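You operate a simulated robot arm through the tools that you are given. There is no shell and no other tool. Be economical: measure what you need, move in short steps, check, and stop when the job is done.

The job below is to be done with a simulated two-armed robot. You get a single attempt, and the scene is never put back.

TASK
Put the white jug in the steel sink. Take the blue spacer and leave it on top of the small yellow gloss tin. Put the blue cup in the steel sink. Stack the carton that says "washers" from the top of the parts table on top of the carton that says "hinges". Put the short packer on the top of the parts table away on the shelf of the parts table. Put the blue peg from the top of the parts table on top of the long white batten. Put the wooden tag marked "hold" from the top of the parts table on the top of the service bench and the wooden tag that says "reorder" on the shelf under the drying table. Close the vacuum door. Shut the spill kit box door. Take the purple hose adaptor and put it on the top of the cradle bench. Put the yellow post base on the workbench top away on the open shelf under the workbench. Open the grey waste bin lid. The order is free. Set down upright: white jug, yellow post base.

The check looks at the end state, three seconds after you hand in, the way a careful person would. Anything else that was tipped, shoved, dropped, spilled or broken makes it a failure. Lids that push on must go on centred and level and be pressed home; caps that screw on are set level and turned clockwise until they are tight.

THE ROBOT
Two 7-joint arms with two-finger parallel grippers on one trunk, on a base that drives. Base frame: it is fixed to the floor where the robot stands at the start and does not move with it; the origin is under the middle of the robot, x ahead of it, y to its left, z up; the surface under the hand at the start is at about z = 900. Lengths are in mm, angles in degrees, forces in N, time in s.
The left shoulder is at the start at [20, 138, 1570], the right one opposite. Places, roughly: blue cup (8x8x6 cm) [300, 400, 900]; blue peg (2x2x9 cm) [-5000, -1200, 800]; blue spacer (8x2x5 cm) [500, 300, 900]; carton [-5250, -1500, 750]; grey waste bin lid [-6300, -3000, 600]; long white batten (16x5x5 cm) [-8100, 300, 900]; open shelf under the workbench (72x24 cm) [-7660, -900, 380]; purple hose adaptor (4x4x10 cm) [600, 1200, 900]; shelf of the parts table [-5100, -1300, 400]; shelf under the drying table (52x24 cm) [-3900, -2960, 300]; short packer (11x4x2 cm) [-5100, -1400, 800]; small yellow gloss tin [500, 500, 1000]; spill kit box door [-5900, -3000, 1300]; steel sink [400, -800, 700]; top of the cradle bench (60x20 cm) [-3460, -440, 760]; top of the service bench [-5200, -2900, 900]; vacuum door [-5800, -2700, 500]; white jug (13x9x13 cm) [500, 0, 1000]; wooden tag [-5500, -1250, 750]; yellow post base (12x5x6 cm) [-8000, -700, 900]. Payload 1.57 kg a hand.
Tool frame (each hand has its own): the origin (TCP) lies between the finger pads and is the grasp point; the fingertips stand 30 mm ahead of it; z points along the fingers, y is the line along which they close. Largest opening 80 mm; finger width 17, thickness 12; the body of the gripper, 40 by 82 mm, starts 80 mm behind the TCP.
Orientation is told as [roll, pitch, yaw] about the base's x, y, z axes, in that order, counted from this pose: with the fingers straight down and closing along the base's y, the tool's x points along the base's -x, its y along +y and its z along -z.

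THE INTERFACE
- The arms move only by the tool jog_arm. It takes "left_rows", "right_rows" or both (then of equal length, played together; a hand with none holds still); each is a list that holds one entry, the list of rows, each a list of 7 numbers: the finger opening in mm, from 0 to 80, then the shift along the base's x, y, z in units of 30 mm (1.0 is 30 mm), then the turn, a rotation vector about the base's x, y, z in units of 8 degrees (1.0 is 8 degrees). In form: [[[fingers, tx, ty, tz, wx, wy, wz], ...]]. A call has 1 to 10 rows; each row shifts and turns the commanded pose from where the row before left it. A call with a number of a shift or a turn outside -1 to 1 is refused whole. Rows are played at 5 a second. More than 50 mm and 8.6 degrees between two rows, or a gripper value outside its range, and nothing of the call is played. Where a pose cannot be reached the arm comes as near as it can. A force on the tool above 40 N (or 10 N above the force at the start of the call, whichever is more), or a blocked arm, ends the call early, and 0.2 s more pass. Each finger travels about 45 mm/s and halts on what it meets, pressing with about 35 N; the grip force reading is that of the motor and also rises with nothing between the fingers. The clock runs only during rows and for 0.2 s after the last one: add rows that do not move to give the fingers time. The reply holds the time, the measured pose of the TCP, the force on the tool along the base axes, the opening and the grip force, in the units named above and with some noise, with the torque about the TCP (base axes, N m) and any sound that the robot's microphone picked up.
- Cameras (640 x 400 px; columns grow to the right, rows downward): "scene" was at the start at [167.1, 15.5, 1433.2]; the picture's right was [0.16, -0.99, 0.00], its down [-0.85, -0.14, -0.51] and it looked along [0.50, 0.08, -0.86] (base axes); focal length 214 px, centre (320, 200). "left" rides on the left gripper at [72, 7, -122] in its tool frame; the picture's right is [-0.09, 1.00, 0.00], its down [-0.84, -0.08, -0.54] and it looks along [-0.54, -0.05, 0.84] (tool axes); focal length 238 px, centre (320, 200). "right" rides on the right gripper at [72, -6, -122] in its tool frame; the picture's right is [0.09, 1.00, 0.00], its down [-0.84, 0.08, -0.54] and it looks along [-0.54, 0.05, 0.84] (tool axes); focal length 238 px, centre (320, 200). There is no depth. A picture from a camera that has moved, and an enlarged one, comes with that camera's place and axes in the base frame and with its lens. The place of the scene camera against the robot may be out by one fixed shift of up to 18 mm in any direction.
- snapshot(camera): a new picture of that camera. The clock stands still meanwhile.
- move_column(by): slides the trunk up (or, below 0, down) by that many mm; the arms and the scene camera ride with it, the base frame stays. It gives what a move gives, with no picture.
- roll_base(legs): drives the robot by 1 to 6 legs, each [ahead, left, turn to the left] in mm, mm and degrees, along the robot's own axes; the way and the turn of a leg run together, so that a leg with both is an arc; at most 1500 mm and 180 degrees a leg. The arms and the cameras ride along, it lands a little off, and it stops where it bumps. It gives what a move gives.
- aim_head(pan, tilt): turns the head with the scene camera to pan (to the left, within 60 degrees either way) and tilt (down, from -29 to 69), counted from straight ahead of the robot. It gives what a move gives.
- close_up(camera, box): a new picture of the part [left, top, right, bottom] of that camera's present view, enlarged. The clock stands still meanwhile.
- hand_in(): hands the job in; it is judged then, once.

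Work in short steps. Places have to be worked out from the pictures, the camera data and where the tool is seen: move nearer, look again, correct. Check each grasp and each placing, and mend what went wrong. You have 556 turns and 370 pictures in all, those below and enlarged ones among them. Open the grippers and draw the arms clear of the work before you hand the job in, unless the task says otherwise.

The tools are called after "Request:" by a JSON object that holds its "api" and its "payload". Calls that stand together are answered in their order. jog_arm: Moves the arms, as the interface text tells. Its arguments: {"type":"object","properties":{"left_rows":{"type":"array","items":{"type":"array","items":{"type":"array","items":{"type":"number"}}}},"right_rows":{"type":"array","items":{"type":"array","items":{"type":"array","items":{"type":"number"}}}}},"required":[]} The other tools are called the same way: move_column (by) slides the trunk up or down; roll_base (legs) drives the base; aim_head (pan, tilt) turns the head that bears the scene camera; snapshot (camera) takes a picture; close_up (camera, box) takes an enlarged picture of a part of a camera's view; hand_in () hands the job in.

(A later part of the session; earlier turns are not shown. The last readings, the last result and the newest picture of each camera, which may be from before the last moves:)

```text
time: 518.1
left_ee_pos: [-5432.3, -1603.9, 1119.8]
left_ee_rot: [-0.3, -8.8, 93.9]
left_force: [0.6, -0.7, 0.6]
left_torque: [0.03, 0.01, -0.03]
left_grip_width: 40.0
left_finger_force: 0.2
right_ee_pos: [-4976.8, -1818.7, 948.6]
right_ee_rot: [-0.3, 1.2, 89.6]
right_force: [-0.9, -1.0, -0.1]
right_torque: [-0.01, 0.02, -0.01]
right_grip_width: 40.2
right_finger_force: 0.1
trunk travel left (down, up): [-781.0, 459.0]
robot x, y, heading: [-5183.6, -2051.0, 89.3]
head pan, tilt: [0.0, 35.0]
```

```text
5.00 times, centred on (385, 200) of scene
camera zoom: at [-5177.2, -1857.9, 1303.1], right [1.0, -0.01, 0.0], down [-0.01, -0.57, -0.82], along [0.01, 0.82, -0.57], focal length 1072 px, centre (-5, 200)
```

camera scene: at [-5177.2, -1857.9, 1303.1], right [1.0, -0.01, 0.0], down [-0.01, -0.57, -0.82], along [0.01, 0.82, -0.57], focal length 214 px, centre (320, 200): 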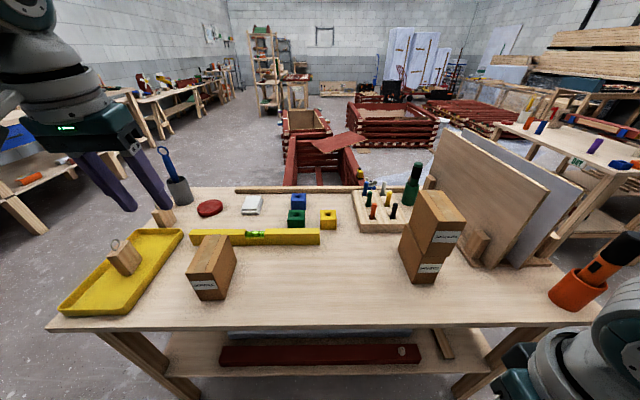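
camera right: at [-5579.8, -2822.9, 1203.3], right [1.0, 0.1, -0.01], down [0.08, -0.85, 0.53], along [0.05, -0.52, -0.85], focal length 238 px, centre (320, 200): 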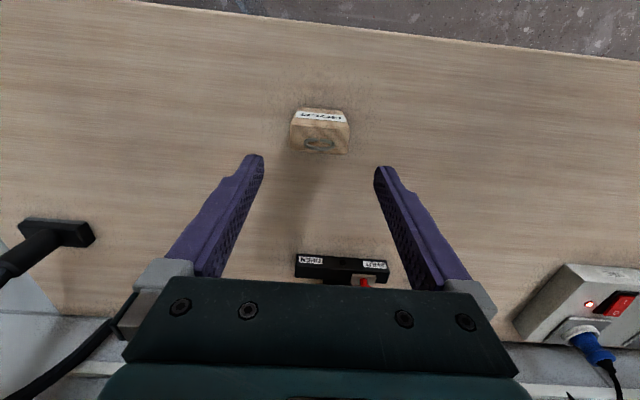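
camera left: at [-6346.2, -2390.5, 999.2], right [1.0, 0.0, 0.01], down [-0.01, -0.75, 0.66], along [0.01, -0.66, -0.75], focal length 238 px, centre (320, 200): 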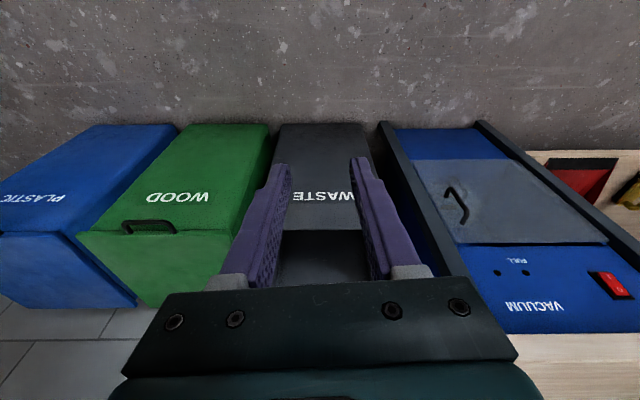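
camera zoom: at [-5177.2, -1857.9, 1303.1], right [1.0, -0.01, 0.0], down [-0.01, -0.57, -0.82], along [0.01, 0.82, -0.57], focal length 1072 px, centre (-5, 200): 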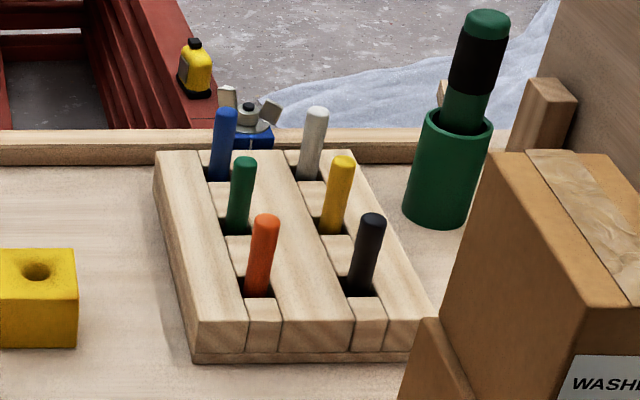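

Pegs stand in a slotted block; blue is the back-left one near [−4980, −1145], top ≈885. Shift left 60, tilt the right tool 35° forward and raise it.

Request:
{"api": "roll_base", "payload": {"legs": [[0, 60, 0]]}}

Request:
{"api": "jog_arm", "payload": {"right_rows": [[[40, 0, 0.3, 0.8, 0.9, 0, 0], [40, 0, 0.3, 0.8, 0.9, 0, 0], [40, 0, 0.3, 0.8, 0.9, 0, 0], [40, 0, 0.3, 0.8, 0.9, 0, 0], [40, 0, 0.3, 0.3, 0.8, 0, 0], [40, 0, 0, 0, 0, 0, 0]]]}}

Request:
{"api": "move_column", "payload": {"by": -90}}

Request:
{"api": "roll_base", "payload": {"legs": [[330, 0, 0.7]]}}

Request:
{"api": "snapshot", "payload": {"camera": "right"}}

Request:
{"api": "snapshot", "payload": {"camera": "scene"}}

```text
time: 519.1
left_ee_pos: [-5492.5, -1603.2, 1119.5]
left_ee_rot: [-0.4, -8.8, 94.0]
left_force: [1.2, 1.1, -0.2]
left_torque: [0.01, -0.03, -0.01]
left_grip_width: 40.0
left_finger_force: 0.0
right_ee_pos: [-5037.2, -1818.4, 948.9]
right_ee_rot: [-0.2, 1.3, 89.8]
right_force: [-0.3, 0.7, 0.8]
right_torque: [-0.01, 0.01, -0.04]
right_grip_width: 39.7
right_finger_force: 0.0
trunk travel left (down, up): [-781.0, 459.0]
robot x, y, heading: [-5246.5, -2049.5, 89.2]
head pan, tilt: [0.0, 35.0]
```

```text
time: 520.5
left_ee_pos: [-5492.6, -1602.4, 1118.6]
left_ee_rot: [-0.4, -8.9, 94.0]
left_force: [-0.3, 0.0, 0.6]
left_torque: [0.04, 0.0, -0.01]
left_grip_width: 39.7
left_finger_force: 0.0
right_ee_pos: [-5036.3, -1773.7, 1054.5]
right_ee_rot: [-0.1, -34.2, 89.6]
right_force: [-0.5, 0.3, 1.1]
right_torque: [0.03, 0.01, 0.04]
right_grip_width: 40.0
right_finger_force: 0.1
trunk travel left (down, up): [-781.0, 459.0]
robot x, y, heading: [-5241.4, -2050.3, 89.5]
head pan, tilt: [0.0, 35.0]
```

```text
time: 521.7
left_ee_pos: [-5493.6, -1603.9, 1029.3]
left_ee_rot: [-0.2, -8.8, 94.0]
left_force: [-0.1, -0.2, -0.3]
left_torque: [-0.03, 0.02, -0.01]
left_grip_width: 40.1
left_finger_force: 0.0
right_ee_pos: [-5035.0, -1772.9, 963.7]
right_ee_rot: [-0.1, -34.0, 89.6]
right_force: [0.0, 0.1, 0.6]
right_torque: [-0.03, 0.03, 0.02]
right_grip_width: 39.9
right_finger_force: 0.0
trunk travel left (down, up): [-691.0, 549.0]
robot x, y, heading: [-5237.4, -2054.4, 89.3]
head pan, tilt: [0.0, 35.0]
```

```text
time: 523.9
left_ee_pos: [-5496.3, -1285.0, 1029.8]
left_ee_rot: [-0.3, -8.9, 94.7]
left_force: [0.6, -0.1, 0.3]
left_torque: [0.04, 0.0, -0.01]
left_grip_width: 40.2
left_finger_force: 0.1
right_ee_pos: [-5036.8, -1448.7, 964.0]
right_ee_rot: [0.0, -34.0, 90.3]
right_force: [-0.5, -0.3, -0.2]
right_torque: [-0.01, 0.01, 0.0]
right_grip_width: 40.1
right_finger_force: 0.0
trunk travel left (down, up): [-691.0, 549.0]
robot x, y, heading: [-5240.3, -1727.6, 90.0]
head pan, tilt: [0.0, 35.0]
```

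```text
176 pictures are left
camera right: at [-5030.4, -1576.8, 1024.4], right [-1.0, -0.08, -0.05], down [-0.08, 0.39, 0.92], along [-0.05, 0.92, -0.39], focal length 238 px, centre (320, 200)
```

right: 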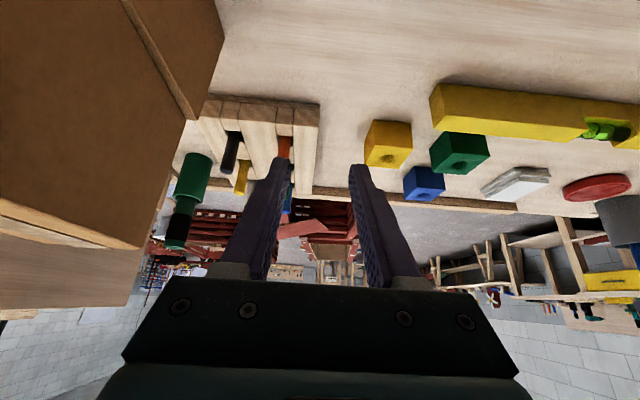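

```text
175 pictures are left
camera scene: at [-5237.7, -1535.5, 1213.1], right [1.0, 0.0, 0.0], down [0.0, -0.57, -0.82], along [0.0, 0.82, -0.57], focal length 214 px, centre (320, 200)
```

scene: 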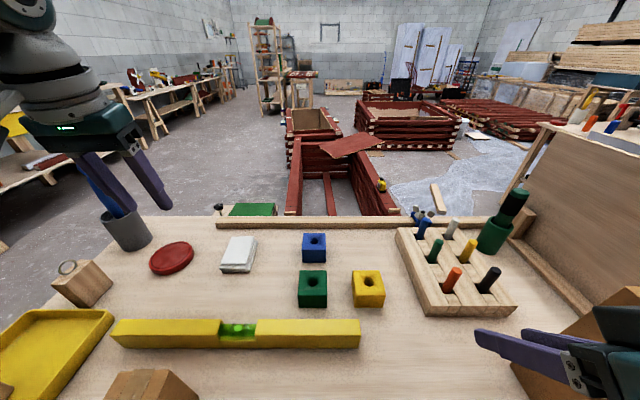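

Blue peg actual ≈[−4967, −1148]. Move the right hand (fingers straddling the peg column) to ≈[−4967, −1200, 935].

Request:
{"api": "jog_arm", "payload": {"right_rows": [[[54, 0.26, 0.9, 0, 0, 0, 0], [54, 0.26, 0.9, 0, 0, 0, 0], [54, 0.26, 0.9, 0, 0, 0, 0], [54, 0.26, 0.9, 0, 0, 0, 0], [54, 0.26, 0.9, 0, 0, 0, 0], [54, 0.26, 0.9, -0.2, 0, 0, 0], [54, 0.26, 0.9, -0.3, 0, 0, 0], [54, 0.26, 0.9, -0.3, 0, 0, 0], [54, 0.2, 0.9, -0.2, 0, 0, 0], [54, 0, 0, 0, 0, 0, 0]]]}}

Request:
{"api": "snapshot", "payload": {"camera": "right"}}

Request:
{"api": "snapshot", "payload": {"camera": "scene"}}

```text
time: 526.1
left_ee_pos: [-5496.6, -1284.3, 1029.6]
left_ee_rot: [-0.3, -8.9, 94.6]
left_force: [-0.3, 0.7, -0.2]
left_torque: [0.0, 0.04, 0.02]
left_grip_width: 40.2
left_finger_force: 0.1
right_ee_pos: [-4970.2, -1205.6, 934.3]
right_ee_rot: [0.0, -34.0, 90.4]
right_force: [-0.2, -1.0, -0.3]
right_torque: [-0.01, 0.05, 0.04]
right_grip_width: 53.9
right_finger_force: 0.1
trunk travel left (down, up): [-691.0, 549.0]
robot x, y, heading: [-5240.6, -1727.1, 90.1]
head pan, tilt: [0.0, 35.0]
```

```text
174 pictures are left
camera right: at [-4962.5, -1332.7, 994.0], right [-1.0, -0.08, -0.05], down [-0.08, 0.39, 0.92], along [-0.05, 0.92, -0.39], focal length 238 px, centre (320, 200)
```

right: 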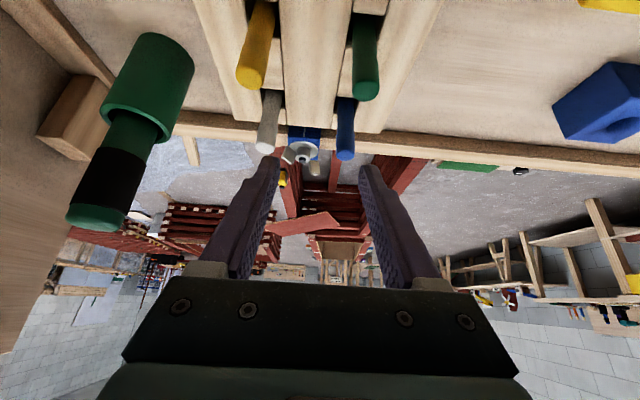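

```text
173 pictures are left
camera scene: at [-5237.7, -1535.5, 1213.1], right [1.0, 0.0, 0.0], down [0.0, -0.57, -0.82], along [0.0, 0.82, -0.57], focal length 214 px, centre (320, 200)
```

scene: 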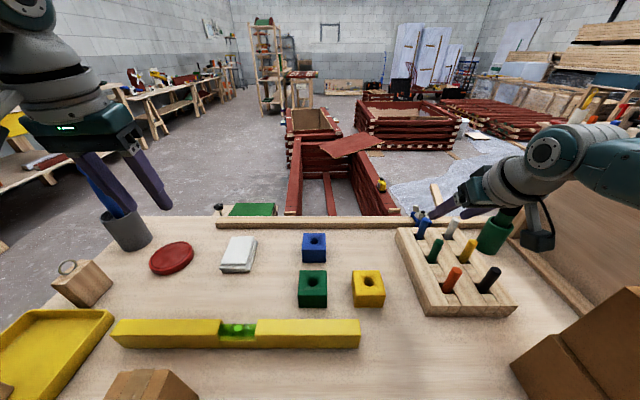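

By the hand camera the blue peg is at ≈[−4992, −1162]. For reach I raise the hand relative to the trunk, lower the trunk 110 and drive ahead 20.

Request:
{"api": "jog_arm", "payload": {"right_rows": [[[54, -0.25, 0, 0.9, 0, 0, 0], [54, -0.25, 0, 0.9, 0, 0, 0], [54, -0.25, 0, 0.9, 0, 0, 0], [54, 0, 0, 0.9, 0, 0, 0], [54, 0, 0, 0, 0, 0, 0]]]}}

Request:
{"api": "move_column", "payload": {"by": -110}}

Request:
{"api": "roll_base", "payload": {"legs": [[20, 0, 0]]}}

Request:
{"api": "snapshot", "payload": {"camera": "right"}}

```text
time: 527.3
left_ee_pos: [-5496.3, -1284.0, 1028.8]
left_ee_rot: [-0.4, -8.9, 94.6]
left_force: [0.2, -0.1, -0.5]
left_torque: [-0.01, 0.0, -0.02]
left_grip_width: 40.2
left_finger_force: 0.0
right_ee_pos: [-4992.3, -1206.4, 1044.7]
right_ee_rot: [0.0, -34.0, 90.4]
right_force: [0.1, 0.0, 0.1]
right_torque: [0.01, 0.01, -0.01]
right_grip_width: 53.8
right_finger_force: 0.0
trunk travel left (down, up): [-691.0, 549.0]
robot x, y, heading: [-5236.6, -1726.5, 89.8]
head pan, tilt: [0.0, 35.0]
```

```text
time: 528.7
left_ee_pos: [-5495.9, -1284.5, 919.7]
left_ee_rot: [-0.4, -8.9, 94.6]
left_force: [0.0, -1.1, 0.2]
left_torque: [0.02, 0.01, -0.01]
left_grip_width: 39.8
left_finger_force: 0.0
right_ee_pos: [-4992.1, -1206.0, 933.3]
right_ee_rot: [0.0, -34.1, 90.4]
right_force: [-0.3, -0.2, 0.0]
right_torque: [0.0, -0.01, 0.0]
right_grip_width: 53.9
right_finger_force: 0.1
trunk travel left (down, up): [-581.0, 659.0]
robot x, y, heading: [-5236.4, -1730.0, 89.9]
head pan, tilt: [0.0, 35.0]
```

```text
time: 529.5
left_ee_pos: [-5496.4, -1264.7, 918.8]
left_ee_rot: [-0.3, -8.9, 94.7]
left_force: [-0.3, 0.3, -0.1]
left_torque: [0.02, -0.02, 0.04]
left_grip_width: 39.8
left_finger_force: 0.1
right_ee_pos: [-4991.7, -1185.9, 934.4]
right_ee_rot: [0.0, -34.0, 90.3]
right_force: [-0.2, 0.7, 0.1]
right_torque: [-0.01, 0.01, 0.03]
right_grip_width: 53.9
right_finger_force: 0.1
trunk travel left (down, up): [-581.0, 659.0]
robot x, y, heading: [-5242.5, -1710.1, 90.0]
head pan, tilt: [0.0, 35.0]
```

```text
172 pictures are left
camera right: at [-4984.9, -1313.2, 993.9], right [-1.0, -0.08, -0.05], down [-0.08, 0.39, 0.92], along [-0.05, 0.92, -0.39], focal length 238 px, centre (320, 200)
```

right: 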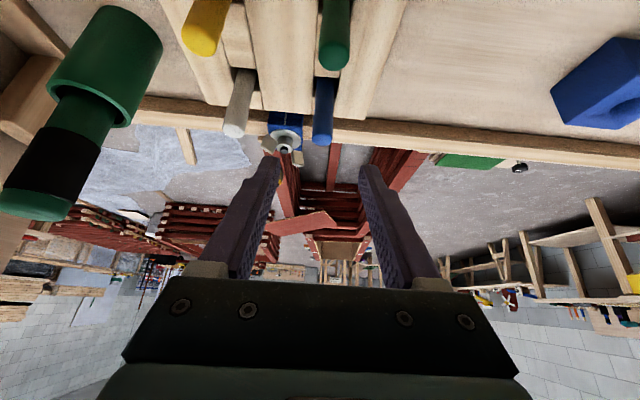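

Aligned. Descend along the tool to the peg (TCP ≈[−4992, −1163, 864]).

Request:
{"api": "jog_arm", "payload": {"right_rows": [[[46, 0, 0.2, -0.6, 0, 0, 0], [46, 0, 0.2, -0.6, 0, 0, 0], [46, 0, 0.2, -0.6, 0, 0, 0], [46, 0, 0.15, -0.5, 0, 0, 0], [46, 0, 0, 0, 0, 0, 0]]]}}

Request:
{"api": "snapshot", "payload": {"camera": "right"}}

```text
time: 530.7
left_ee_pos: [-5495.6, -1265.6, 918.9]
left_ee_rot: [-0.3, -8.9, 94.7]
left_force: [0.5, -0.1, 0.5]
left_torque: [0.0, -0.01, -0.01]
left_grip_width: 40.0
left_finger_force: 0.1
right_ee_pos: [-4991.1, -1163.9, 864.2]
right_ee_rot: [-0.1, -34.0, 90.4]
right_force: [-0.1, -0.7, -0.3]
right_torque: [-0.04, 0.0, 0.02]
right_grip_width: 45.9
right_finger_force: 0.1
trunk travel left (down, up): [-581.0, 659.0]
robot x, y, heading: [-5238.6, -1703.1, 89.8]
head pan, tilt: [0.0, 35.0]
```

```text
171 pictures are left
camera right: at [-4984.3, -1290.9, 925.1], right [-1.0, -0.08, -0.05], down [-0.08, 0.39, 0.92], along [-0.05, 0.92, -0.39], focal length 238 px, centre (320, 200)
```

right: 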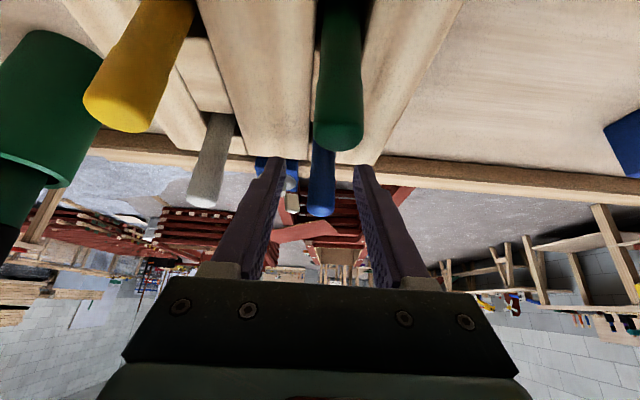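

Request:
{"api": "jog_arm", "payload": {"right_rows": [[[10, 0, 0, 0, 0, 0, 0], [10, 0, 0, 0, 0, 0, 0], [8, 0, 0, 0, 0, 0, 0], [8, 0, 0, 0, 0, 0, 0], [8, 0, 0, 0, 0, 0, 0]]]}}

Request:
{"api": "snapshot", "payload": {"camera": "right"}}

```text
time: 531.9
left_ee_pos: [-5496.3, -1264.4, 920.5]
left_ee_rot: [-0.3, -9.0, 94.7]
left_force: [-0.3, 0.0, -0.5]
left_torque: [0.0, -0.01, -0.02]
left_grip_width: 39.8
left_finger_force: 0.0
right_ee_pos: [-4990.9, -1163.0, 865.1]
right_ee_rot: [-0.1, -34.0, 90.4]
right_force: [0.0, 0.0, 0.3]
right_torque: [-0.03, -0.01, -0.03]
right_grip_width: 14.0
right_finger_force: 30.1
trunk travel left (down, up): [-581.0, 659.0]
robot x, y, heading: [-5237.7, -1701.0, 90.1]
head pan, tilt: [0.0, 35.0]
```

```text
170 pictures are left
camera right: at [-4984.2, -1290.9, 925.3], right [-1.0, -0.08, -0.05], down [-0.08, 0.39, 0.92], along [-0.05, 0.92, -0.39], focal length 238 px, centre (320, 200)
```

right: 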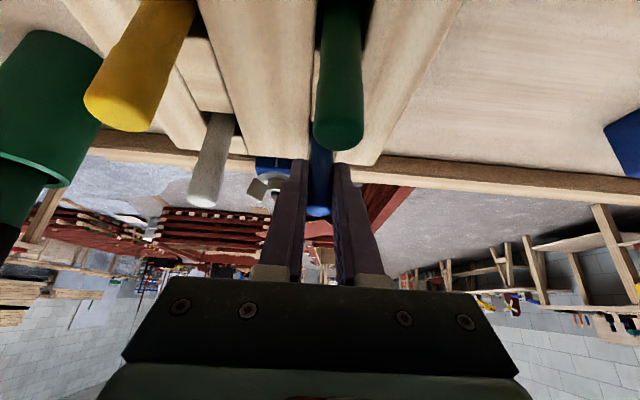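

Peg gripped (14 mm). Lift straight up with the trunk.

Request:
{"api": "move_column", "payload": {"by": 60}}

Request:
{"api": "snapshot", "payload": {"camera": "scene"}}

Request:
{"api": "snapshot", "payload": {"camera": "right"}}

```text
time: 532.9
left_ee_pos: [-5496.3, -1265.8, 980.0]
left_ee_rot: [-0.4, -8.8, 94.7]
left_force: [-0.4, 0.0, -0.9]
left_torque: [0.03, 0.0, 0.0]
left_grip_width: 40.0
left_finger_force: 0.0
right_ee_pos: [-4990.4, -1163.6, 925.2]
right_ee_rot: [-0.1, -34.0, 90.3]
right_force: [0.6, -0.5, -0.3]
right_torque: [-0.02, 0.01, 0.01]
right_grip_width: 14.0
right_finger_force: 30.4
trunk travel left (down, up): [-641.0, 599.0]
robot x, y, heading: [-5241.3, -1707.9, 90.3]
head pan, tilt: [0.0, 35.0]
```

```text
169 pictures are left
camera scene: at [-5237.8, -1515.3, 1163.0], right [1.0, 0.0, 0.0], down [0.0, -0.57, -0.82], along [0.0, 0.82, -0.57], focal length 214 px, centre (320, 200)
```

scene: 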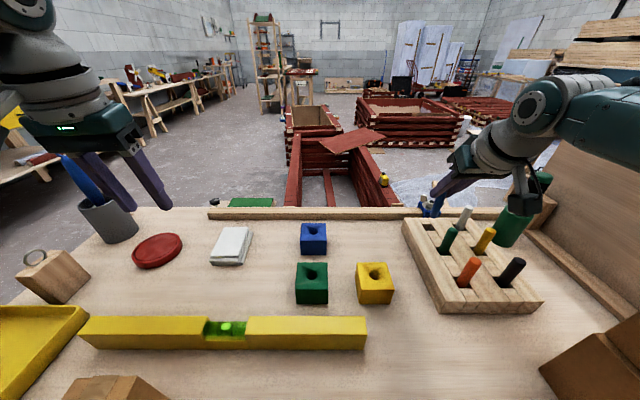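

```text
168 pictures are left
camera right: at [-4984.3, -1291.1, 985.1], right [-1.0, -0.08, -0.05], down [-0.08, 0.39, 0.92], along [-0.05, 0.92, -0.39], focal length 238 px, centre (320, 200)
```

right: 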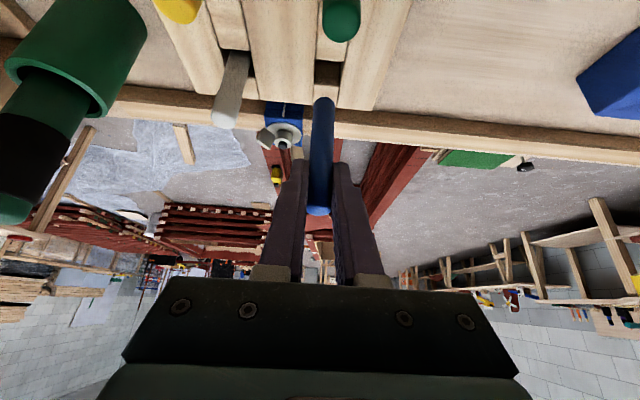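

Peg is out. Raise, back away from the table, turn to face −x and look west.

Request:
{"api": "move_column", "payload": {"by": 120}}

Request:
{"api": "roll_base", "payload": {"legs": [[-450, 0, 0], [0, 600, 0], [0, 0, 90]]}}

Request:
{"api": "aim_head", "payload": {"pan": 0, "tilt": 18}}

Request:
{"api": "snapshot", "payload": {"camera": "scene"}}

Request:
{"api": "aim_head", "payload": {"pan": -35, "tilt": 18}}

Request:
{"api": "snapshot", "payload": {"camera": "scene"}}

```text
time: 534.4
left_ee_pos: [-5496.7, -1265.4, 1098.7]
left_ee_rot: [-0.3, -8.8, 94.7]
left_force: [0.8, -0.7, 1.2]
left_torque: [-0.01, 0.01, 0.01]
left_grip_width: 39.8
left_finger_force: 0.2
right_ee_pos: [-4991.0, -1163.7, 1045.6]
right_ee_rot: [-0.1, -34.0, 90.4]
right_force: [0.1, -0.3, -0.3]
right_torque: [0.0, 0.01, -0.01]
right_grip_width: 13.5
right_finger_force: 30.0
trunk travel left (down, up): [-761.0, 479.0]
robot x, y, heading: [-5238.0, -1712.0, 89.9]
head pan, tilt: [0.0, 35.0]
```

```text
time: 543.9
left_ee_pos: [-6281.0, -2420.1, 1100.0]
left_ee_rot: [-0.3, -8.9, -175.5]
left_force: [1.0, 0.0, -0.1]
left_torque: [-0.01, -0.02, -0.01]
left_grip_width: 39.8
left_finger_force: 0.0
right_ee_pos: [-6380.1, -1915.9, 1044.5]
right_ee_rot: [-0.2, -34.0, -180.0]
right_force: [-0.4, -0.9, -1.2]
right_torque: [0.01, -0.02, 0.03]
right_grip_width: 14.9
right_finger_force: 30.7
trunk travel left (down, up): [-761.0, 479.0]
robot x, y, heading: [-5835.3, -2164.5, 179.6]
head pan, tilt: [0.0, 35.0]
```

```text
time: 544.7
left_ee_pos: [-6281.7, -2420.5, 1099.4]
left_ee_rot: [-0.3, -8.7, -175.6]
left_force: [-0.3, -0.6, 0.3]
left_torque: [0.01, 0.03, 0.0]
left_grip_width: 39.9
left_finger_force: 0.1
right_ee_pos: [-6380.8, -1914.5, 1045.9]
right_ee_rot: [-0.1, -34.0, -179.8]
right_force: [-0.6, 0.0, -0.7]
right_torque: [-0.01, -0.03, -0.03]
right_grip_width: 14.8
right_finger_force: 31.1
trunk travel left (down, up): [-761.0, 479.0]
robot x, y, heading: [-5837.2, -2162.4, 179.8]
head pan, tilt: [0.0, 18.0]
```

```text
167 pictures are left
camera scene: at [-6029.0, -2158.7, 1310.1], right [0.0, 1.0, 0.0], down [0.31, 0.0, -0.95], along [-0.95, 0.0, -0.31], focal length 214 px, centre (320, 200)
```

scene: 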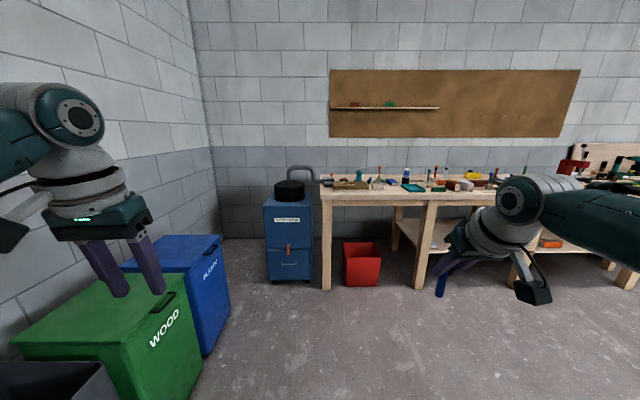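

```text
time: 545.7
left_ee_pos: [-6281.0, -2420.6, 1099.7]
left_ee_rot: [-0.3, -8.8, -175.5]
left_force: [-0.6, 0.3, 0.0]
left_torque: [0.01, -0.01, -0.02]
left_grip_width: 40.2
left_finger_force: 0.0
right_ee_pos: [-6380.1, -1915.4, 1043.8]
right_ee_rot: [-0.1, -34.0, -179.9]
right_force: [0.5, 0.0, -0.6]
right_torque: [0.01, 0.02, 0.0]
right_grip_width: 14.8
right_finger_force: 30.9
trunk travel left (down, up): [-761.0, 479.0]
robot x, y, heading: [-5838.0, -2162.1, 180.0]
head pan, tilt: [-35.0, 18.0]
```

```text
166 pictures are left
camera scene: at [-6011.9, -2105.3, 1310.2], right [0.58, 0.82, 0.0], down [0.25, -0.18, -0.95], along [-0.78, 0.55, -0.31], focal length 214 px, centre (320, 200)
```

scene: 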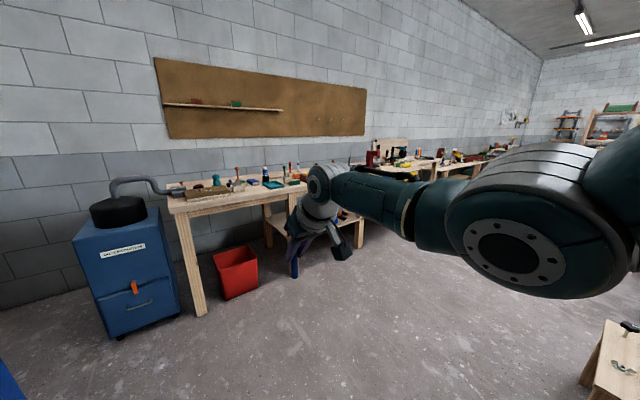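

Drive west and then north along the workbench to about [−6750, −700] and look.

Request:
{"api": "roll_base", "payload": {"legs": [[900, 0, 0], [0, -1400, 0]]}}

Request:
{"api": "aim_head", "payload": {"pan": 0, "tilt": 25}}

Request:
{"api": "snapshot", "payload": {"camera": "scene"}}

Request:
{"api": "aim_head", "payload": {"pan": -40, "tilt": 20}}

Request:
{"api": "snapshot", "payload": {"camera": "scene"}}

```text
time: 557.0
left_ee_pos: [-7171.8, -1015.3, 1099.0]
left_ee_rot: [-0.3, -8.8, -175.5]
left_force: [0.1, -0.9, -1.3]
left_torque: [-0.01, 0.02, 0.01]
left_grip_width: 40.0
left_finger_force: 0.0
right_ee_pos: [-7272.7, -510.0, 1044.3]
right_ee_rot: [0.0, -34.0, -180.0]
right_force: [0.4, -0.7, 0.1]
right_torque: [-0.03, 0.01, -0.02]
right_grip_width: 14.9
right_finger_force: 31.0
trunk travel left (down, up): [-761.0, 479.0]
robot x, y, heading: [-6732.1, -757.2, 179.8]
head pan, tilt: [-35.0, 18.0]
```

```text
time: 558.0
left_ee_pos: [-7172.0, -1014.4, 1098.9]
left_ee_rot: [-0.4, -8.8, -175.6]
left_force: [-0.6, -0.2, 0.3]
left_torque: [-0.02, 0.0, -0.02]
left_grip_width: 39.8
left_finger_force: 0.0
right_ee_pos: [-7271.7, -510.4, 1044.6]
right_ee_rot: [-0.1, -34.0, -180.0]
right_force: [-0.5, 0.6, 0.0]
right_torque: [0.02, 0.0, 0.03]
right_grip_width: 14.7
right_finger_force: 30.3
trunk travel left (down, up): [-761.0, 479.0]
robot x, y, heading: [-6730.2, -759.5, 179.8]
head pan, tilt: [0.0, 25.0]
```

```text
165 pictures are left
camera scene: at [-6919.1, -753.4, 1298.8], right [0.0, 1.0, 0.0], down [0.42, 0.0, -0.91], along [-0.91, 0.0, -0.42], focal length 214 px, centre (320, 200)
```

scene: 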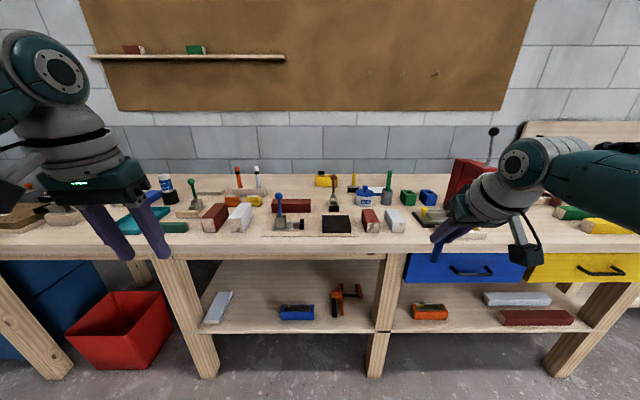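

```text
time: 559.1
left_ee_pos: [-7172.4, -1014.5, 1098.7]
left_ee_rot: [-0.2, -8.8, -175.6]
left_force: [-0.2, -0.6, -0.2]
left_torque: [-0.03, 0.02, 0.04]
left_grip_width: 40.0
left_finger_force: 0.0
right_ee_pos: [-7271.7, -509.1, 1045.0]
right_ee_rot: [-0.1, -34.0, -179.9]
right_force: [-0.9, -0.6, -0.4]
right_torque: [-0.02, 0.02, -0.02]
right_grip_width: 14.8
right_finger_force: 31.2
trunk travel left (down, up): [-761.0, 479.0]
robot x, y, heading: [-6726.9, -760.2, 179.8]
head pan, tilt: [-40.0, 20.0]
```

```text
164 pictures are left
camera scene: at [-6898.1, -693.7, 1306.9], right [0.64, 0.76, 0.0], down [0.26, -0.22, -0.94], along [-0.72, 0.61, -0.34], focal length 214 px, centre (320, 200)
```

scene: 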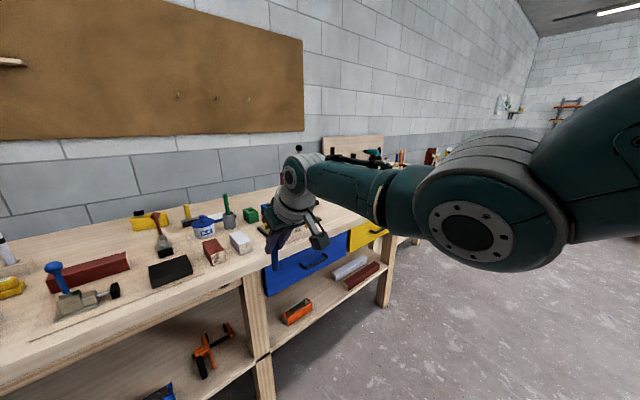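

Request:
{"api": "aim_head", "payload": {"pan": 0, "tilt": 25}}

Request:
{"api": "close_up", "payload": {"camera": "scene", "box": [170, 155, 330, 255]}}

Request:
{"api": "close_up", "payload": {"camera": "scene", "box": [300, 155, 460, 255]}}

```text
time: 560.2
left_ee_pos: [-7172.1, -1015.1, 1100.0]
left_ee_rot: [-0.3, -8.8, -175.5]
left_force: [-0.1, 0.2, -0.5]
left_torque: [0.0, -0.01, 0.0]
left_grip_width: 39.8
left_finger_force: 0.0
right_ee_pos: [-7271.0, -509.7, 1045.3]
right_ee_rot: [-0.1, -34.0, -179.8]
right_force: [-0.8, -0.7, -1.3]
right_torque: [0.0, -0.03, 0.01]
right_grip_width: 15.0
right_finger_force: 30.7
trunk travel left (down, up): [-761.0, 479.0]
robot x, y, heading: [-6723.0, -754.2, 179.8]
head pan, tilt: [0.0, 25.0]
```

```text
4.00 times, centred on (250, 205) of scene
camera zoom: at [-6919.1, -753.4, 1298.8], right [0.0, 1.0, 0.0], down [0.42, 0.0, -0.91], along [-0.91, 0.0, -0.42], focal length 858 px, centre (600, 180)
```

zoom: 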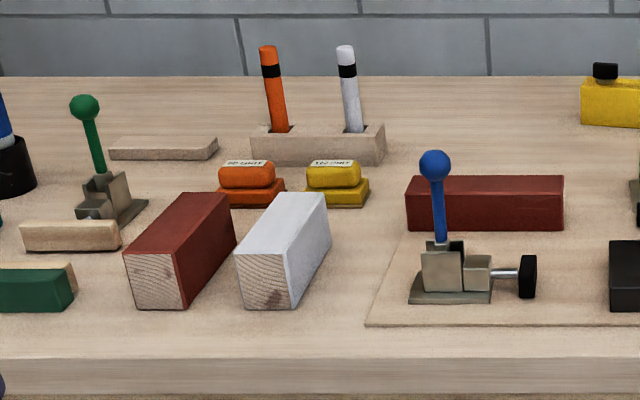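

```text
4.00 times, centred on (380, 205) of scene
camera zoom: at [-6919.1, -753.4, 1298.8], right [0.0, 1.0, 0.0], down [0.42, 0.0, -0.91], along [-0.91, 0.0, -0.42], focal length 858 px, centre (80, 180)
```

zoom: 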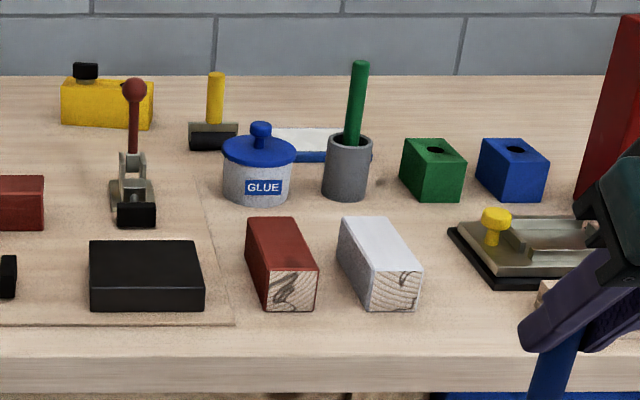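

The yellow box with a black socket at ≈[−8050, −715] should be the post base. Now go north ~1000 mm to find the long white batten.

Request:
{"api": "roll_base", "payload": {"legs": [[0, -1050, 0]]}}

Request:
{"api": "snapshot", "payload": {"camera": "scene"}}

```text
time: 565.6
left_ee_pos: [-7170.7, 35.8, 1099.1]
left_ee_rot: [-0.3, -8.9, -175.1]
left_force: [-0.9, -0.2, -0.2]
left_torque: [0.01, 0.01, 0.02]
left_grip_width: 40.0
left_finger_force: 0.1
right_ee_pos: [-7273.1, 541.4, 1045.6]
right_ee_rot: [-0.1, -33.9, -179.4]
right_force: [0.0, -0.2, -0.3]
right_torque: [-0.01, 0.02, -0.03]
right_grip_width: 14.7
right_finger_force: 30.8
trunk travel left (down, up): [-761.0, 479.0]
robot x, y, heading: [-6728.4, 294.5, -179.9]
head pan, tilt: [0.0, 25.0]
```

```text
161 pictures are left
camera scene: at [-6919.7, 299.7, 1298.8], right [0.0, 1.0, 0.0], down [0.42, 0.0, -0.91], along [-0.91, 0.0, -0.42], focal length 214 px, centre (320, 200)
```

scene: 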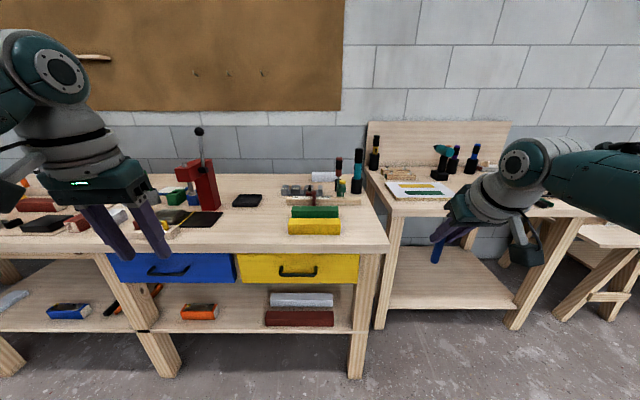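

Request:
{"api": "close_up", "payload": {"camera": "scene", "box": [230, 150, 390, 250]}}

```text
4.00 times, centred on (310, 200) of scene
camera zoom: at [-6919.7, 299.7, 1298.8], right [0.0, 1.0, 0.0], down [0.42, 0.0, -0.91], along [-0.91, 0.0, -0.42], focal length 858 px, centre (360, 200)
```

zoom: 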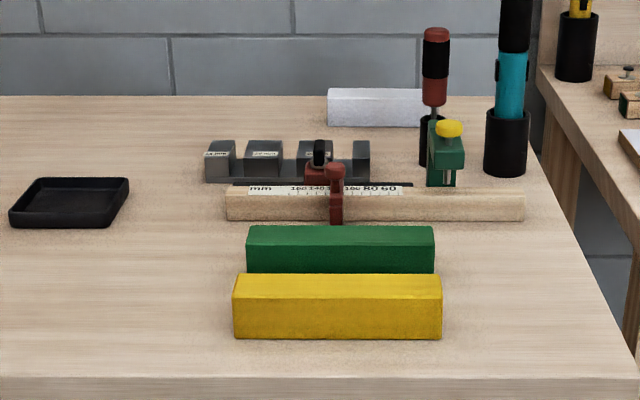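

White batten lies at the back of the bench, ≈[−8115, 266…426], about 600 mm from the front edge, so I need a flatter tool. I'll first stand the peg on a free spot of the bench (≈[−7620, 120]) and regrasp it with more tilt.

Request:
{"api": "roll_base", "payload": {"legs": [[0, 420, 0], [345, 0, 0]]}}

Request:
{"api": "snapshot", "payload": {"camera": "right"}}

Request:
{"api": "snapshot", "payload": {"camera": "scene"}}

```text
time: 570.0
left_ee_pos: [-7509.8, -391.0, 1098.3]
left_ee_rot: [-0.3, -8.7, -174.9]
left_force: [-0.1, -0.7, 0.1]
left_torque: [0.0, 0.03, 0.03]
left_grip_width: 40.0
left_finger_force: 0.0
right_ee_pos: [-7614.8, 112.4, 1044.5]
right_ee_rot: [-0.1, -34.0, -179.2]
right_force: [0.3, -0.6, -0.5]
right_torque: [-0.02, 0.03, 0.01]
right_grip_width: 14.8
right_finger_force: 30.9
trunk travel left (down, up): [-761.0, 479.0]
robot x, y, heading: [-7066.1, -128.5, -179.2]
head pan, tilt: [0.0, 25.0]
```

```text
159 pictures are left
camera right: at [-7487.1, 121.4, 1105.0], right [0.09, -0.99, -0.05], down [-0.39, -0.08, 0.92], along [-0.92, -0.06, -0.4], focal length 238 px, centre (320, 200)
```

right: 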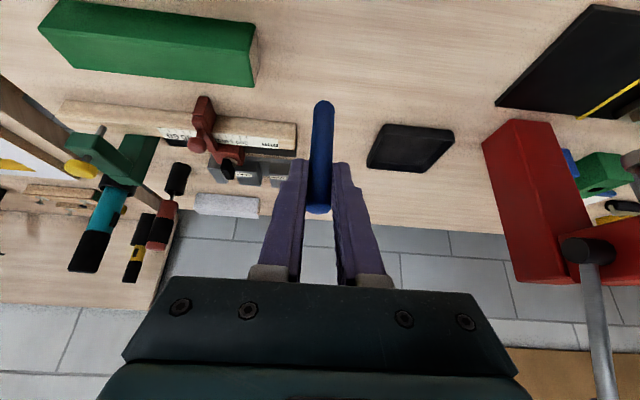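

```text
158 pictures are left
camera scene: at [-7259.9, -127.0, 1298.8], right [-0.01, 1.0, 0.0], down [0.42, 0.0, -0.91], along [-0.91, -0.01, -0.42], focal length 214 px, centre (320, 200)
```

scene: 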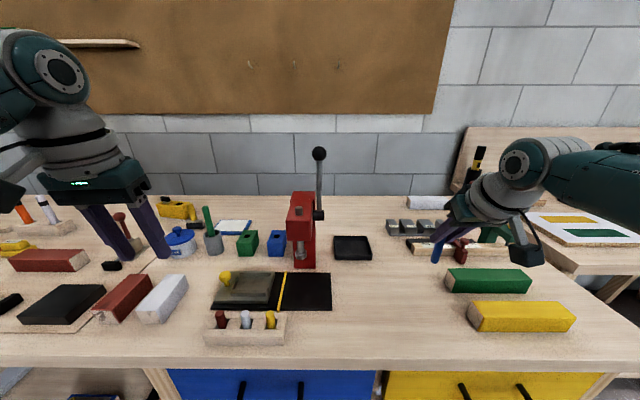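

Bench top z≈874. Lower 85 mm then creep to set the peg down upright.

Request:
{"api": "move_column", "payload": {"by": -82}}

Request:
{"api": "move_column", "payload": {"by": -5}}

Request:
{"api": "move_column", "payload": {"by": -4}}

Request:
{"api": "snapshot", "payload": {"camera": "right"}}

```text
time: 571.2
left_ee_pos: [-7510.3, -390.6, 1018.1]
left_ee_rot: [-0.4, -8.7, -174.9]
left_force: [0.2, 0.5, -0.3]
left_torque: [-0.05, 0.0, 0.01]
left_grip_width: 40.0
left_finger_force: 0.0
right_ee_pos: [-7615.3, 112.9, 963.7]
right_ee_rot: [-0.1, -34.0, -179.3]
right_force: [-0.6, 0.4, -0.1]
right_torque: [0.0, -0.01, -0.01]
right_grip_width: 14.7
right_finger_force: 31.0
trunk travel left (down, up): [-679.0, 561.0]
robot x, y, heading: [-7066.3, -128.2, -179.6]
head pan, tilt: [0.0, 25.0]
```

```text
time: 571.8
left_ee_pos: [-7509.4, -391.9, 1011.9]
left_ee_rot: [-0.3, -8.6, -175.0]
left_force: [0.9, 0.2, 0.1]
left_torque: [0.02, -0.02, -0.03]
left_grip_width: 40.3
left_finger_force: 0.1
right_ee_pos: [-7613.8, 112.5, 958.4]
right_ee_rot: [0.0, -34.0, -179.2]
right_force: [0.0, 0.1, 0.7]
right_torque: [0.01, 0.0, 0.01]
right_grip_width: 14.8
right_finger_force: 30.9
trunk travel left (down, up): [-674.0, 566.0]
robot x, y, heading: [-7069.7, -128.3, -179.6]
head pan, tilt: [0.0, 25.0]
```

```text
time: 572.3
left_ee_pos: [-7510.3, -391.7, 1007.4]
left_ee_rot: [-0.3, -8.8, -174.9]
left_force: [0.0, -0.6, -0.3]
left_torque: [0.01, 0.05, 0.02]
left_grip_width: 39.8
left_finger_force: 0.0
right_ee_pos: [-7614.7, 112.9, 954.2]
right_ee_rot: [-0.2, -34.0, -179.2]
right_force: [-0.5, 0.0, -0.8]
right_torque: [-0.01, 0.02, 0.0]
right_grip_width: 14.8
right_finger_force: 31.2
trunk travel left (down, up): [-670.0, 570.0]
robot x, y, heading: [-7069.7, -133.9, -179.5]
head pan, tilt: [0.0, 25.0]
```

```text
157 pictures are left
camera right: at [-7487.1, 121.4, 1014.0], right [0.09, -0.99, -0.05], down [-0.39, -0.08, 0.92], along [-0.92, -0.06, -0.4], focal length 238 px, centre (320, 200)
```

right: 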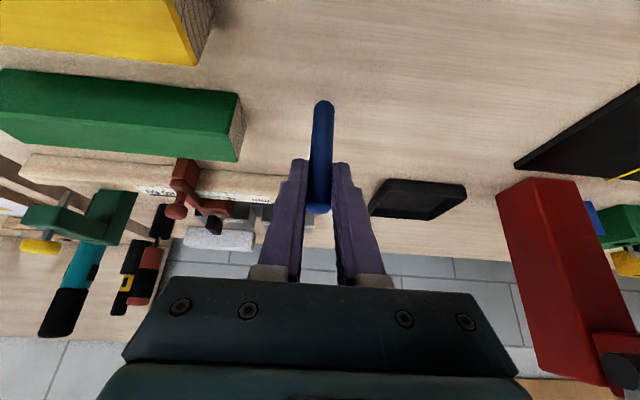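

Request:
{"api": "move_column", "payload": {"by": -4}}

Request:
{"api": "move_column", "payload": {"by": -3}}

Request:
{"api": "move_column", "payload": {"by": -2}}

```text
time: 572.8
left_ee_pos: [-7509.5, -391.3, 1006.3]
left_ee_rot: [-0.3, -8.8, -174.9]
left_force: [-0.4, -0.4, 1.0]
left_torque: [-0.01, -0.03, -0.02]
left_grip_width: 40.0
left_finger_force: 0.1
right_ee_pos: [-7614.7, 112.5, 950.2]
right_ee_rot: [-0.1, -34.0, -179.1]
right_force: [-0.3, 0.5, 0.4]
right_torque: [-0.04, 0.0, 0.0]
right_grip_width: 15.0
right_finger_force: 30.4
trunk travel left (down, up): [-666.0, 574.0]
robot x, y, heading: [-7069.8, -129.0, -179.7]
head pan, tilt: [0.0, 25.0]
```

```text
time: 573.3
left_ee_pos: [-7510.1, -391.6, 1000.9]
left_ee_rot: [-0.4, -8.8, -174.9]
left_force: [0.3, 0.2, -0.4]
left_torque: [0.03, -0.04, 0.01]
left_grip_width: 40.1
left_finger_force: 0.1
right_ee_pos: [-7614.6, 112.9, 947.2]
right_ee_rot: [-0.1, -34.0, -179.2]
right_force: [0.3, 0.0, -0.6]
right_torque: [-0.01, 0.01, -0.01]
right_grip_width: 14.7
right_finger_force: 30.3
trunk travel left (down, up): [-663.0, 577.0]
robot x, y, heading: [-7067.3, -129.1, -179.6]
head pan, tilt: [0.0, 25.0]
```

```text
time: 573.9
left_ee_pos: [-7510.2, -389.5, 1000.0]
left_ee_rot: [-0.2, -8.8, -174.8]
left_force: [0.2, -0.7, -0.1]
left_torque: [0.03, 0.01, 0.01]
left_grip_width: 39.8
left_finger_force: 0.0
right_ee_pos: [-7615.4, 113.3, 945.4]
right_ee_rot: [-0.1, -34.0, -179.3]
right_force: [-0.4, 0.1, -0.4]
right_torque: [0.02, 0.0, -0.01]
right_grip_width: 14.8
right_finger_force: 30.5
trunk travel left (down, up): [-661.0, 579.0]
robot x, y, heading: [-7068.1, -129.9, -179.9]
head pan, tilt: [0.0, 25.0]
```

Request:
{"api": "move_column", "payload": {"by": -3}}

Request:
{"api": "move_column", "payload": {"by": -3}}

Request:
{"api": "move_column", "payload": {"by": -2}}

Request:
{"api": "close_up", "payload": {"camera": "right", "box": [250, 70, 400, 230]}}

```text
time: 574.4
left_ee_pos: [-7510.5, -391.6, 996.1]
left_ee_rot: [-0.3, -8.8, -175.0]
left_force: [0.7, -0.2, 0.3]
left_torque: [0.03, 0.05, 0.03]
left_grip_width: 40.0
left_finger_force: 0.1
right_ee_pos: [-7615.0, 112.0, 942.0]
right_ee_rot: [-0.1, -33.9, -179.2]
right_force: [-0.1, 0.6, -0.1]
right_torque: [0.02, -0.02, 0.0]
right_grip_width: 14.7
right_finger_force: 30.3
trunk travel left (down, up): [-658.0, 582.0]
robot x, y, heading: [-7070.0, -131.8, -179.8]
head pan, tilt: [0.0, 25.0]
```

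```text
time: 574.9
left_ee_pos: [-7510.0, -393.2, 993.6]
left_ee_rot: [-0.3, -8.7, -175.0]
left_force: [0.6, -0.6, 0.5]
left_torque: [-0.04, -0.01, 0.0]
left_grip_width: 39.9
left_finger_force: 0.1
right_ee_pos: [-7613.8, 112.4, 939.0]
right_ee_rot: [-0.1, -33.9, -179.1]
right_force: [-1.0, 0.1, 0.1]
right_torque: [0.0, -0.02, 0.0]
right_grip_width: 14.9
right_finger_force: 31.1
trunk travel left (down, up): [-655.0, 585.0]
robot x, y, heading: [-7073.1, -137.5, -179.5]
head pan, tilt: [0.0, 25.0]
```

```text
time: 575.4
left_ee_pos: [-7509.7, -391.6, 991.8]
left_ee_rot: [-0.3, -8.8, -174.8]
left_force: [-0.7, -0.2, -0.1]
left_torque: [0.02, -0.02, 0.03]
left_grip_width: 40.2
left_finger_force: 0.1
right_ee_pos: [-7615.9, 113.2, 938.0]
right_ee_rot: [-0.1, -34.1, -179.2]
right_force: [2.3, -0.5, 6.7]
right_torque: [-0.03, -0.18, -0.01]
right_grip_width: 15.1
right_finger_force: 30.5
trunk travel left (down, up): [-653.0, 587.0]
robot x, y, heading: [-7069.3, -127.9, -179.5]
head pan, tilt: [0.0, 25.0]
```

```text
2.50 times, centred on (325, 150) of right
camera zoom: at [-7487.5, 121.5, 997.7], right [0.09, -0.99, -0.05], down [-0.39, -0.08, 0.92], along [-0.92, -0.06, -0.39], focal length 596 px, centre (308, 325)
```

zoom: 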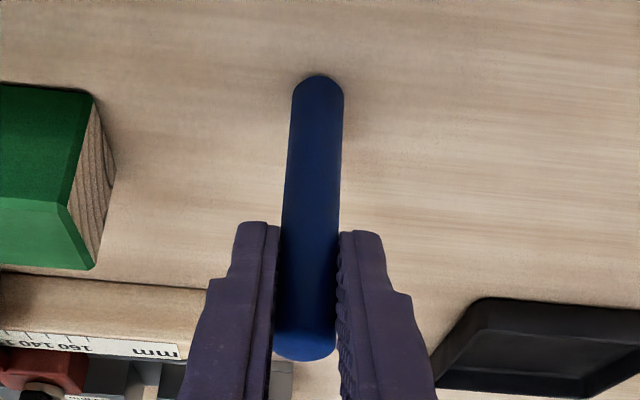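

Contact at TCP 938. Check the peg's verticality from the scene camera before releasing.

Request:
{"api": "close_up", "payload": {"camera": "scene", "box": [400, 200, 520, 320]}}

```text
3.33 times, centred on (460, 260) of scene
camera zoom: at [-7260.0, -126.8, 1190.9], right [-0.01, 1.0, 0.0], down [0.42, 0.0, -0.91], along [-0.91, -0.01, -0.42], focal length 715 px, centre (-147, 0)
```

zoom: 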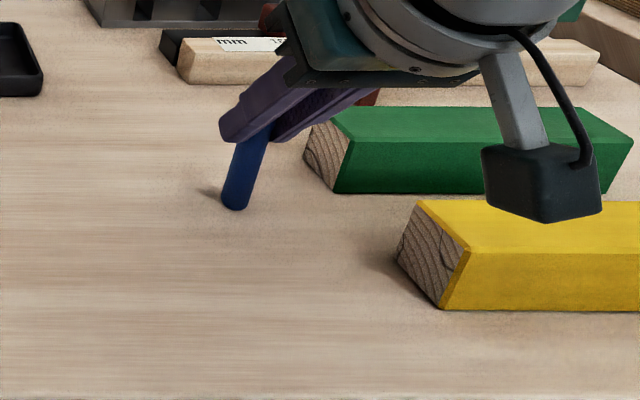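

Peg looks upright. Release slowly.

Request:
{"api": "jog_arm", "payload": {"right_rows": [[[14, 0, 0, 0, 0, 0, 0], [16, 0, 0, 0, 0, 0, 0], [18, 0, 0, 0, 0, 0, 0], [20, 0, 0, 0, 0, 0, 0], [24, 0, 0, 0, 0, 0, 0], [30, 0, 0, 0, 0, 0, 0], [38, 0, 0, 0, 0, 0, 0], [46, 0, 0, 0, 0, 0, 0], [46, 0, 0, 0, 0, 0, 0]]]}}

Request:
{"api": "close_up", "payload": {"camera": "right", "box": [220, 70, 420, 230]}}

Request:
{"api": "close_up", "payload": {"camera": "scene", "box": [400, 200, 520, 320]}}

```text
time: 577.4
left_ee_pos: [-7510.8, -391.4, 990.5]
left_ee_rot: [-0.4, -8.8, -174.9]
left_force: [-0.7, 0.2, 0.5]
left_torque: [-0.01, -0.01, 0.0]
left_grip_width: 39.9
left_finger_force: 0.1
right_ee_pos: [-7615.1, 112.2, 937.1]
right_ee_rot: [-0.2, -34.0, -179.2]
right_force: [1.1, -0.3, -0.2]
right_torque: [-0.03, 0.04, 0.01]
right_grip_width: 45.8
right_finger_force: 0.1
trunk travel left (down, up): [-653.0, 587.0]
robot x, y, heading: [-7070.3, -127.2, -179.7]
head pan, tilt: [0.0, 25.0]
```

```text
2.50 times, centred on (320, 150) of right
camera zoom: at [-7487.1, 121.4, 997.0], right [0.09, -0.99, -0.05], down [-0.39, -0.08, 0.92], along [-0.92, -0.06, -0.4], focal length 596 px, centre (320, 325)
```

zoom: 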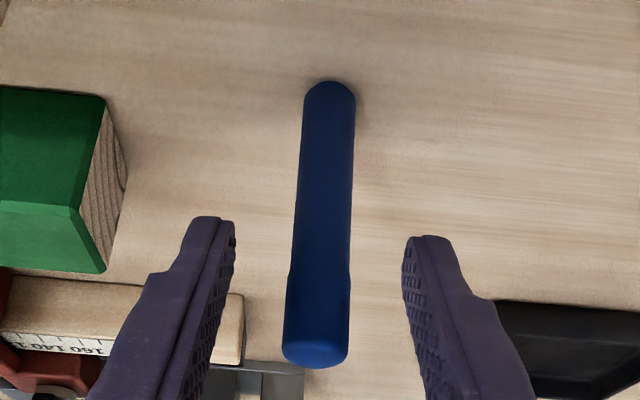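

```text
3.33 times, centred on (460, 260) of scene
camera zoom: at [-7259.9, -127.0, 1190.8], right [-0.01, 1.0, 0.0], down [0.42, 0.0, -0.91], along [-0.91, -0.01, -0.42], focal length 715 px, centre (-147, 0)
```

zoom: 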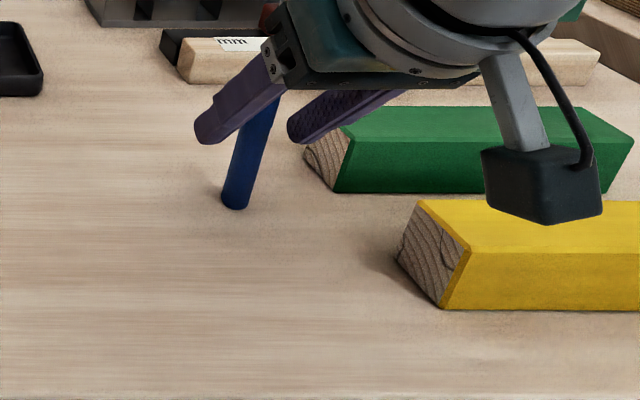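

The peg stands by itself. Raise clear, back off and increase the tool tilt to 60°.

Request:
{"api": "move_column", "payload": {"by": 70}}

Request:
{"api": "jog_arm", "payload": {"right_rows": [[[46, 0.9, 0, 0, 0, 0, 0], [46, 0.9, 0, 0, 0, 0.8, 0], [46, 0.9, 0, 0, 0, 0.8, 0], [46, 0, 0, 0, 0, 0.8, 0], [46, 0, 0, 0, 0, 0.85, 0], [46, 0, 0, 0, 0, 0, 0]]]}}

Request:
{"api": "snapshot", "payload": {"camera": "right"}}

```text
time: 578.5
left_ee_pos: [-7510.4, -390.5, 1061.2]
left_ee_rot: [-0.3, -8.8, -174.9]
left_force: [0.9, 0.2, -0.2]
left_torque: [0.0, 0.02, 0.0]
left_grip_width: 40.3
left_finger_force: 0.1
right_ee_pos: [-7615.5, 113.0, 1005.6]
right_ee_rot: [-0.1, -34.0, -179.2]
right_force: [0.7, -0.4, 0.1]
right_torque: [-0.01, -0.01, -0.02]
right_grip_width: 45.9
right_finger_force: 0.0
trunk travel left (down, up): [-723.0, 517.0]
robot x, y, heading: [-7070.2, -133.7, -179.5]
head pan, tilt: [0.0, 25.0]
```

```text
time: 579.9
left_ee_pos: [-7509.5, -391.7, 1062.2]
left_ee_rot: [-0.3, -8.8, -174.9]
left_force: [0.3, -0.4, 0.3]
left_torque: [-0.01, 0.01, -0.02]
left_grip_width: 40.1
left_finger_force: 0.1
right_ee_pos: [-7534.0, 114.0, 1008.6]
right_ee_rot: [-0.8, -60.1, -178.8]
right_force: [1.0, 0.0, 0.3]
right_torque: [0.01, -0.02, -0.04]
right_grip_width: 46.0
right_finger_force: 0.0
trunk travel left (down, up): [-723.0, 517.0]
robot x, y, heading: [-7073.6, -131.6, -179.3]
head pan, tilt: [0.0, 25.0]
```

```text
152 pictures are left
camera right: at [-7392.3, 122.2, 1005.3], right [0.06, -0.99, -0.09], down [0.05, -0.08, 1.0], along [-1.0, -0.06, 0.05], focal length 238 px, centre (320, 200)
```

right: 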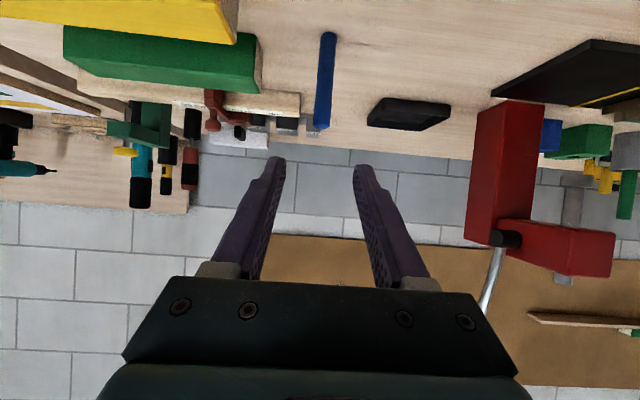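

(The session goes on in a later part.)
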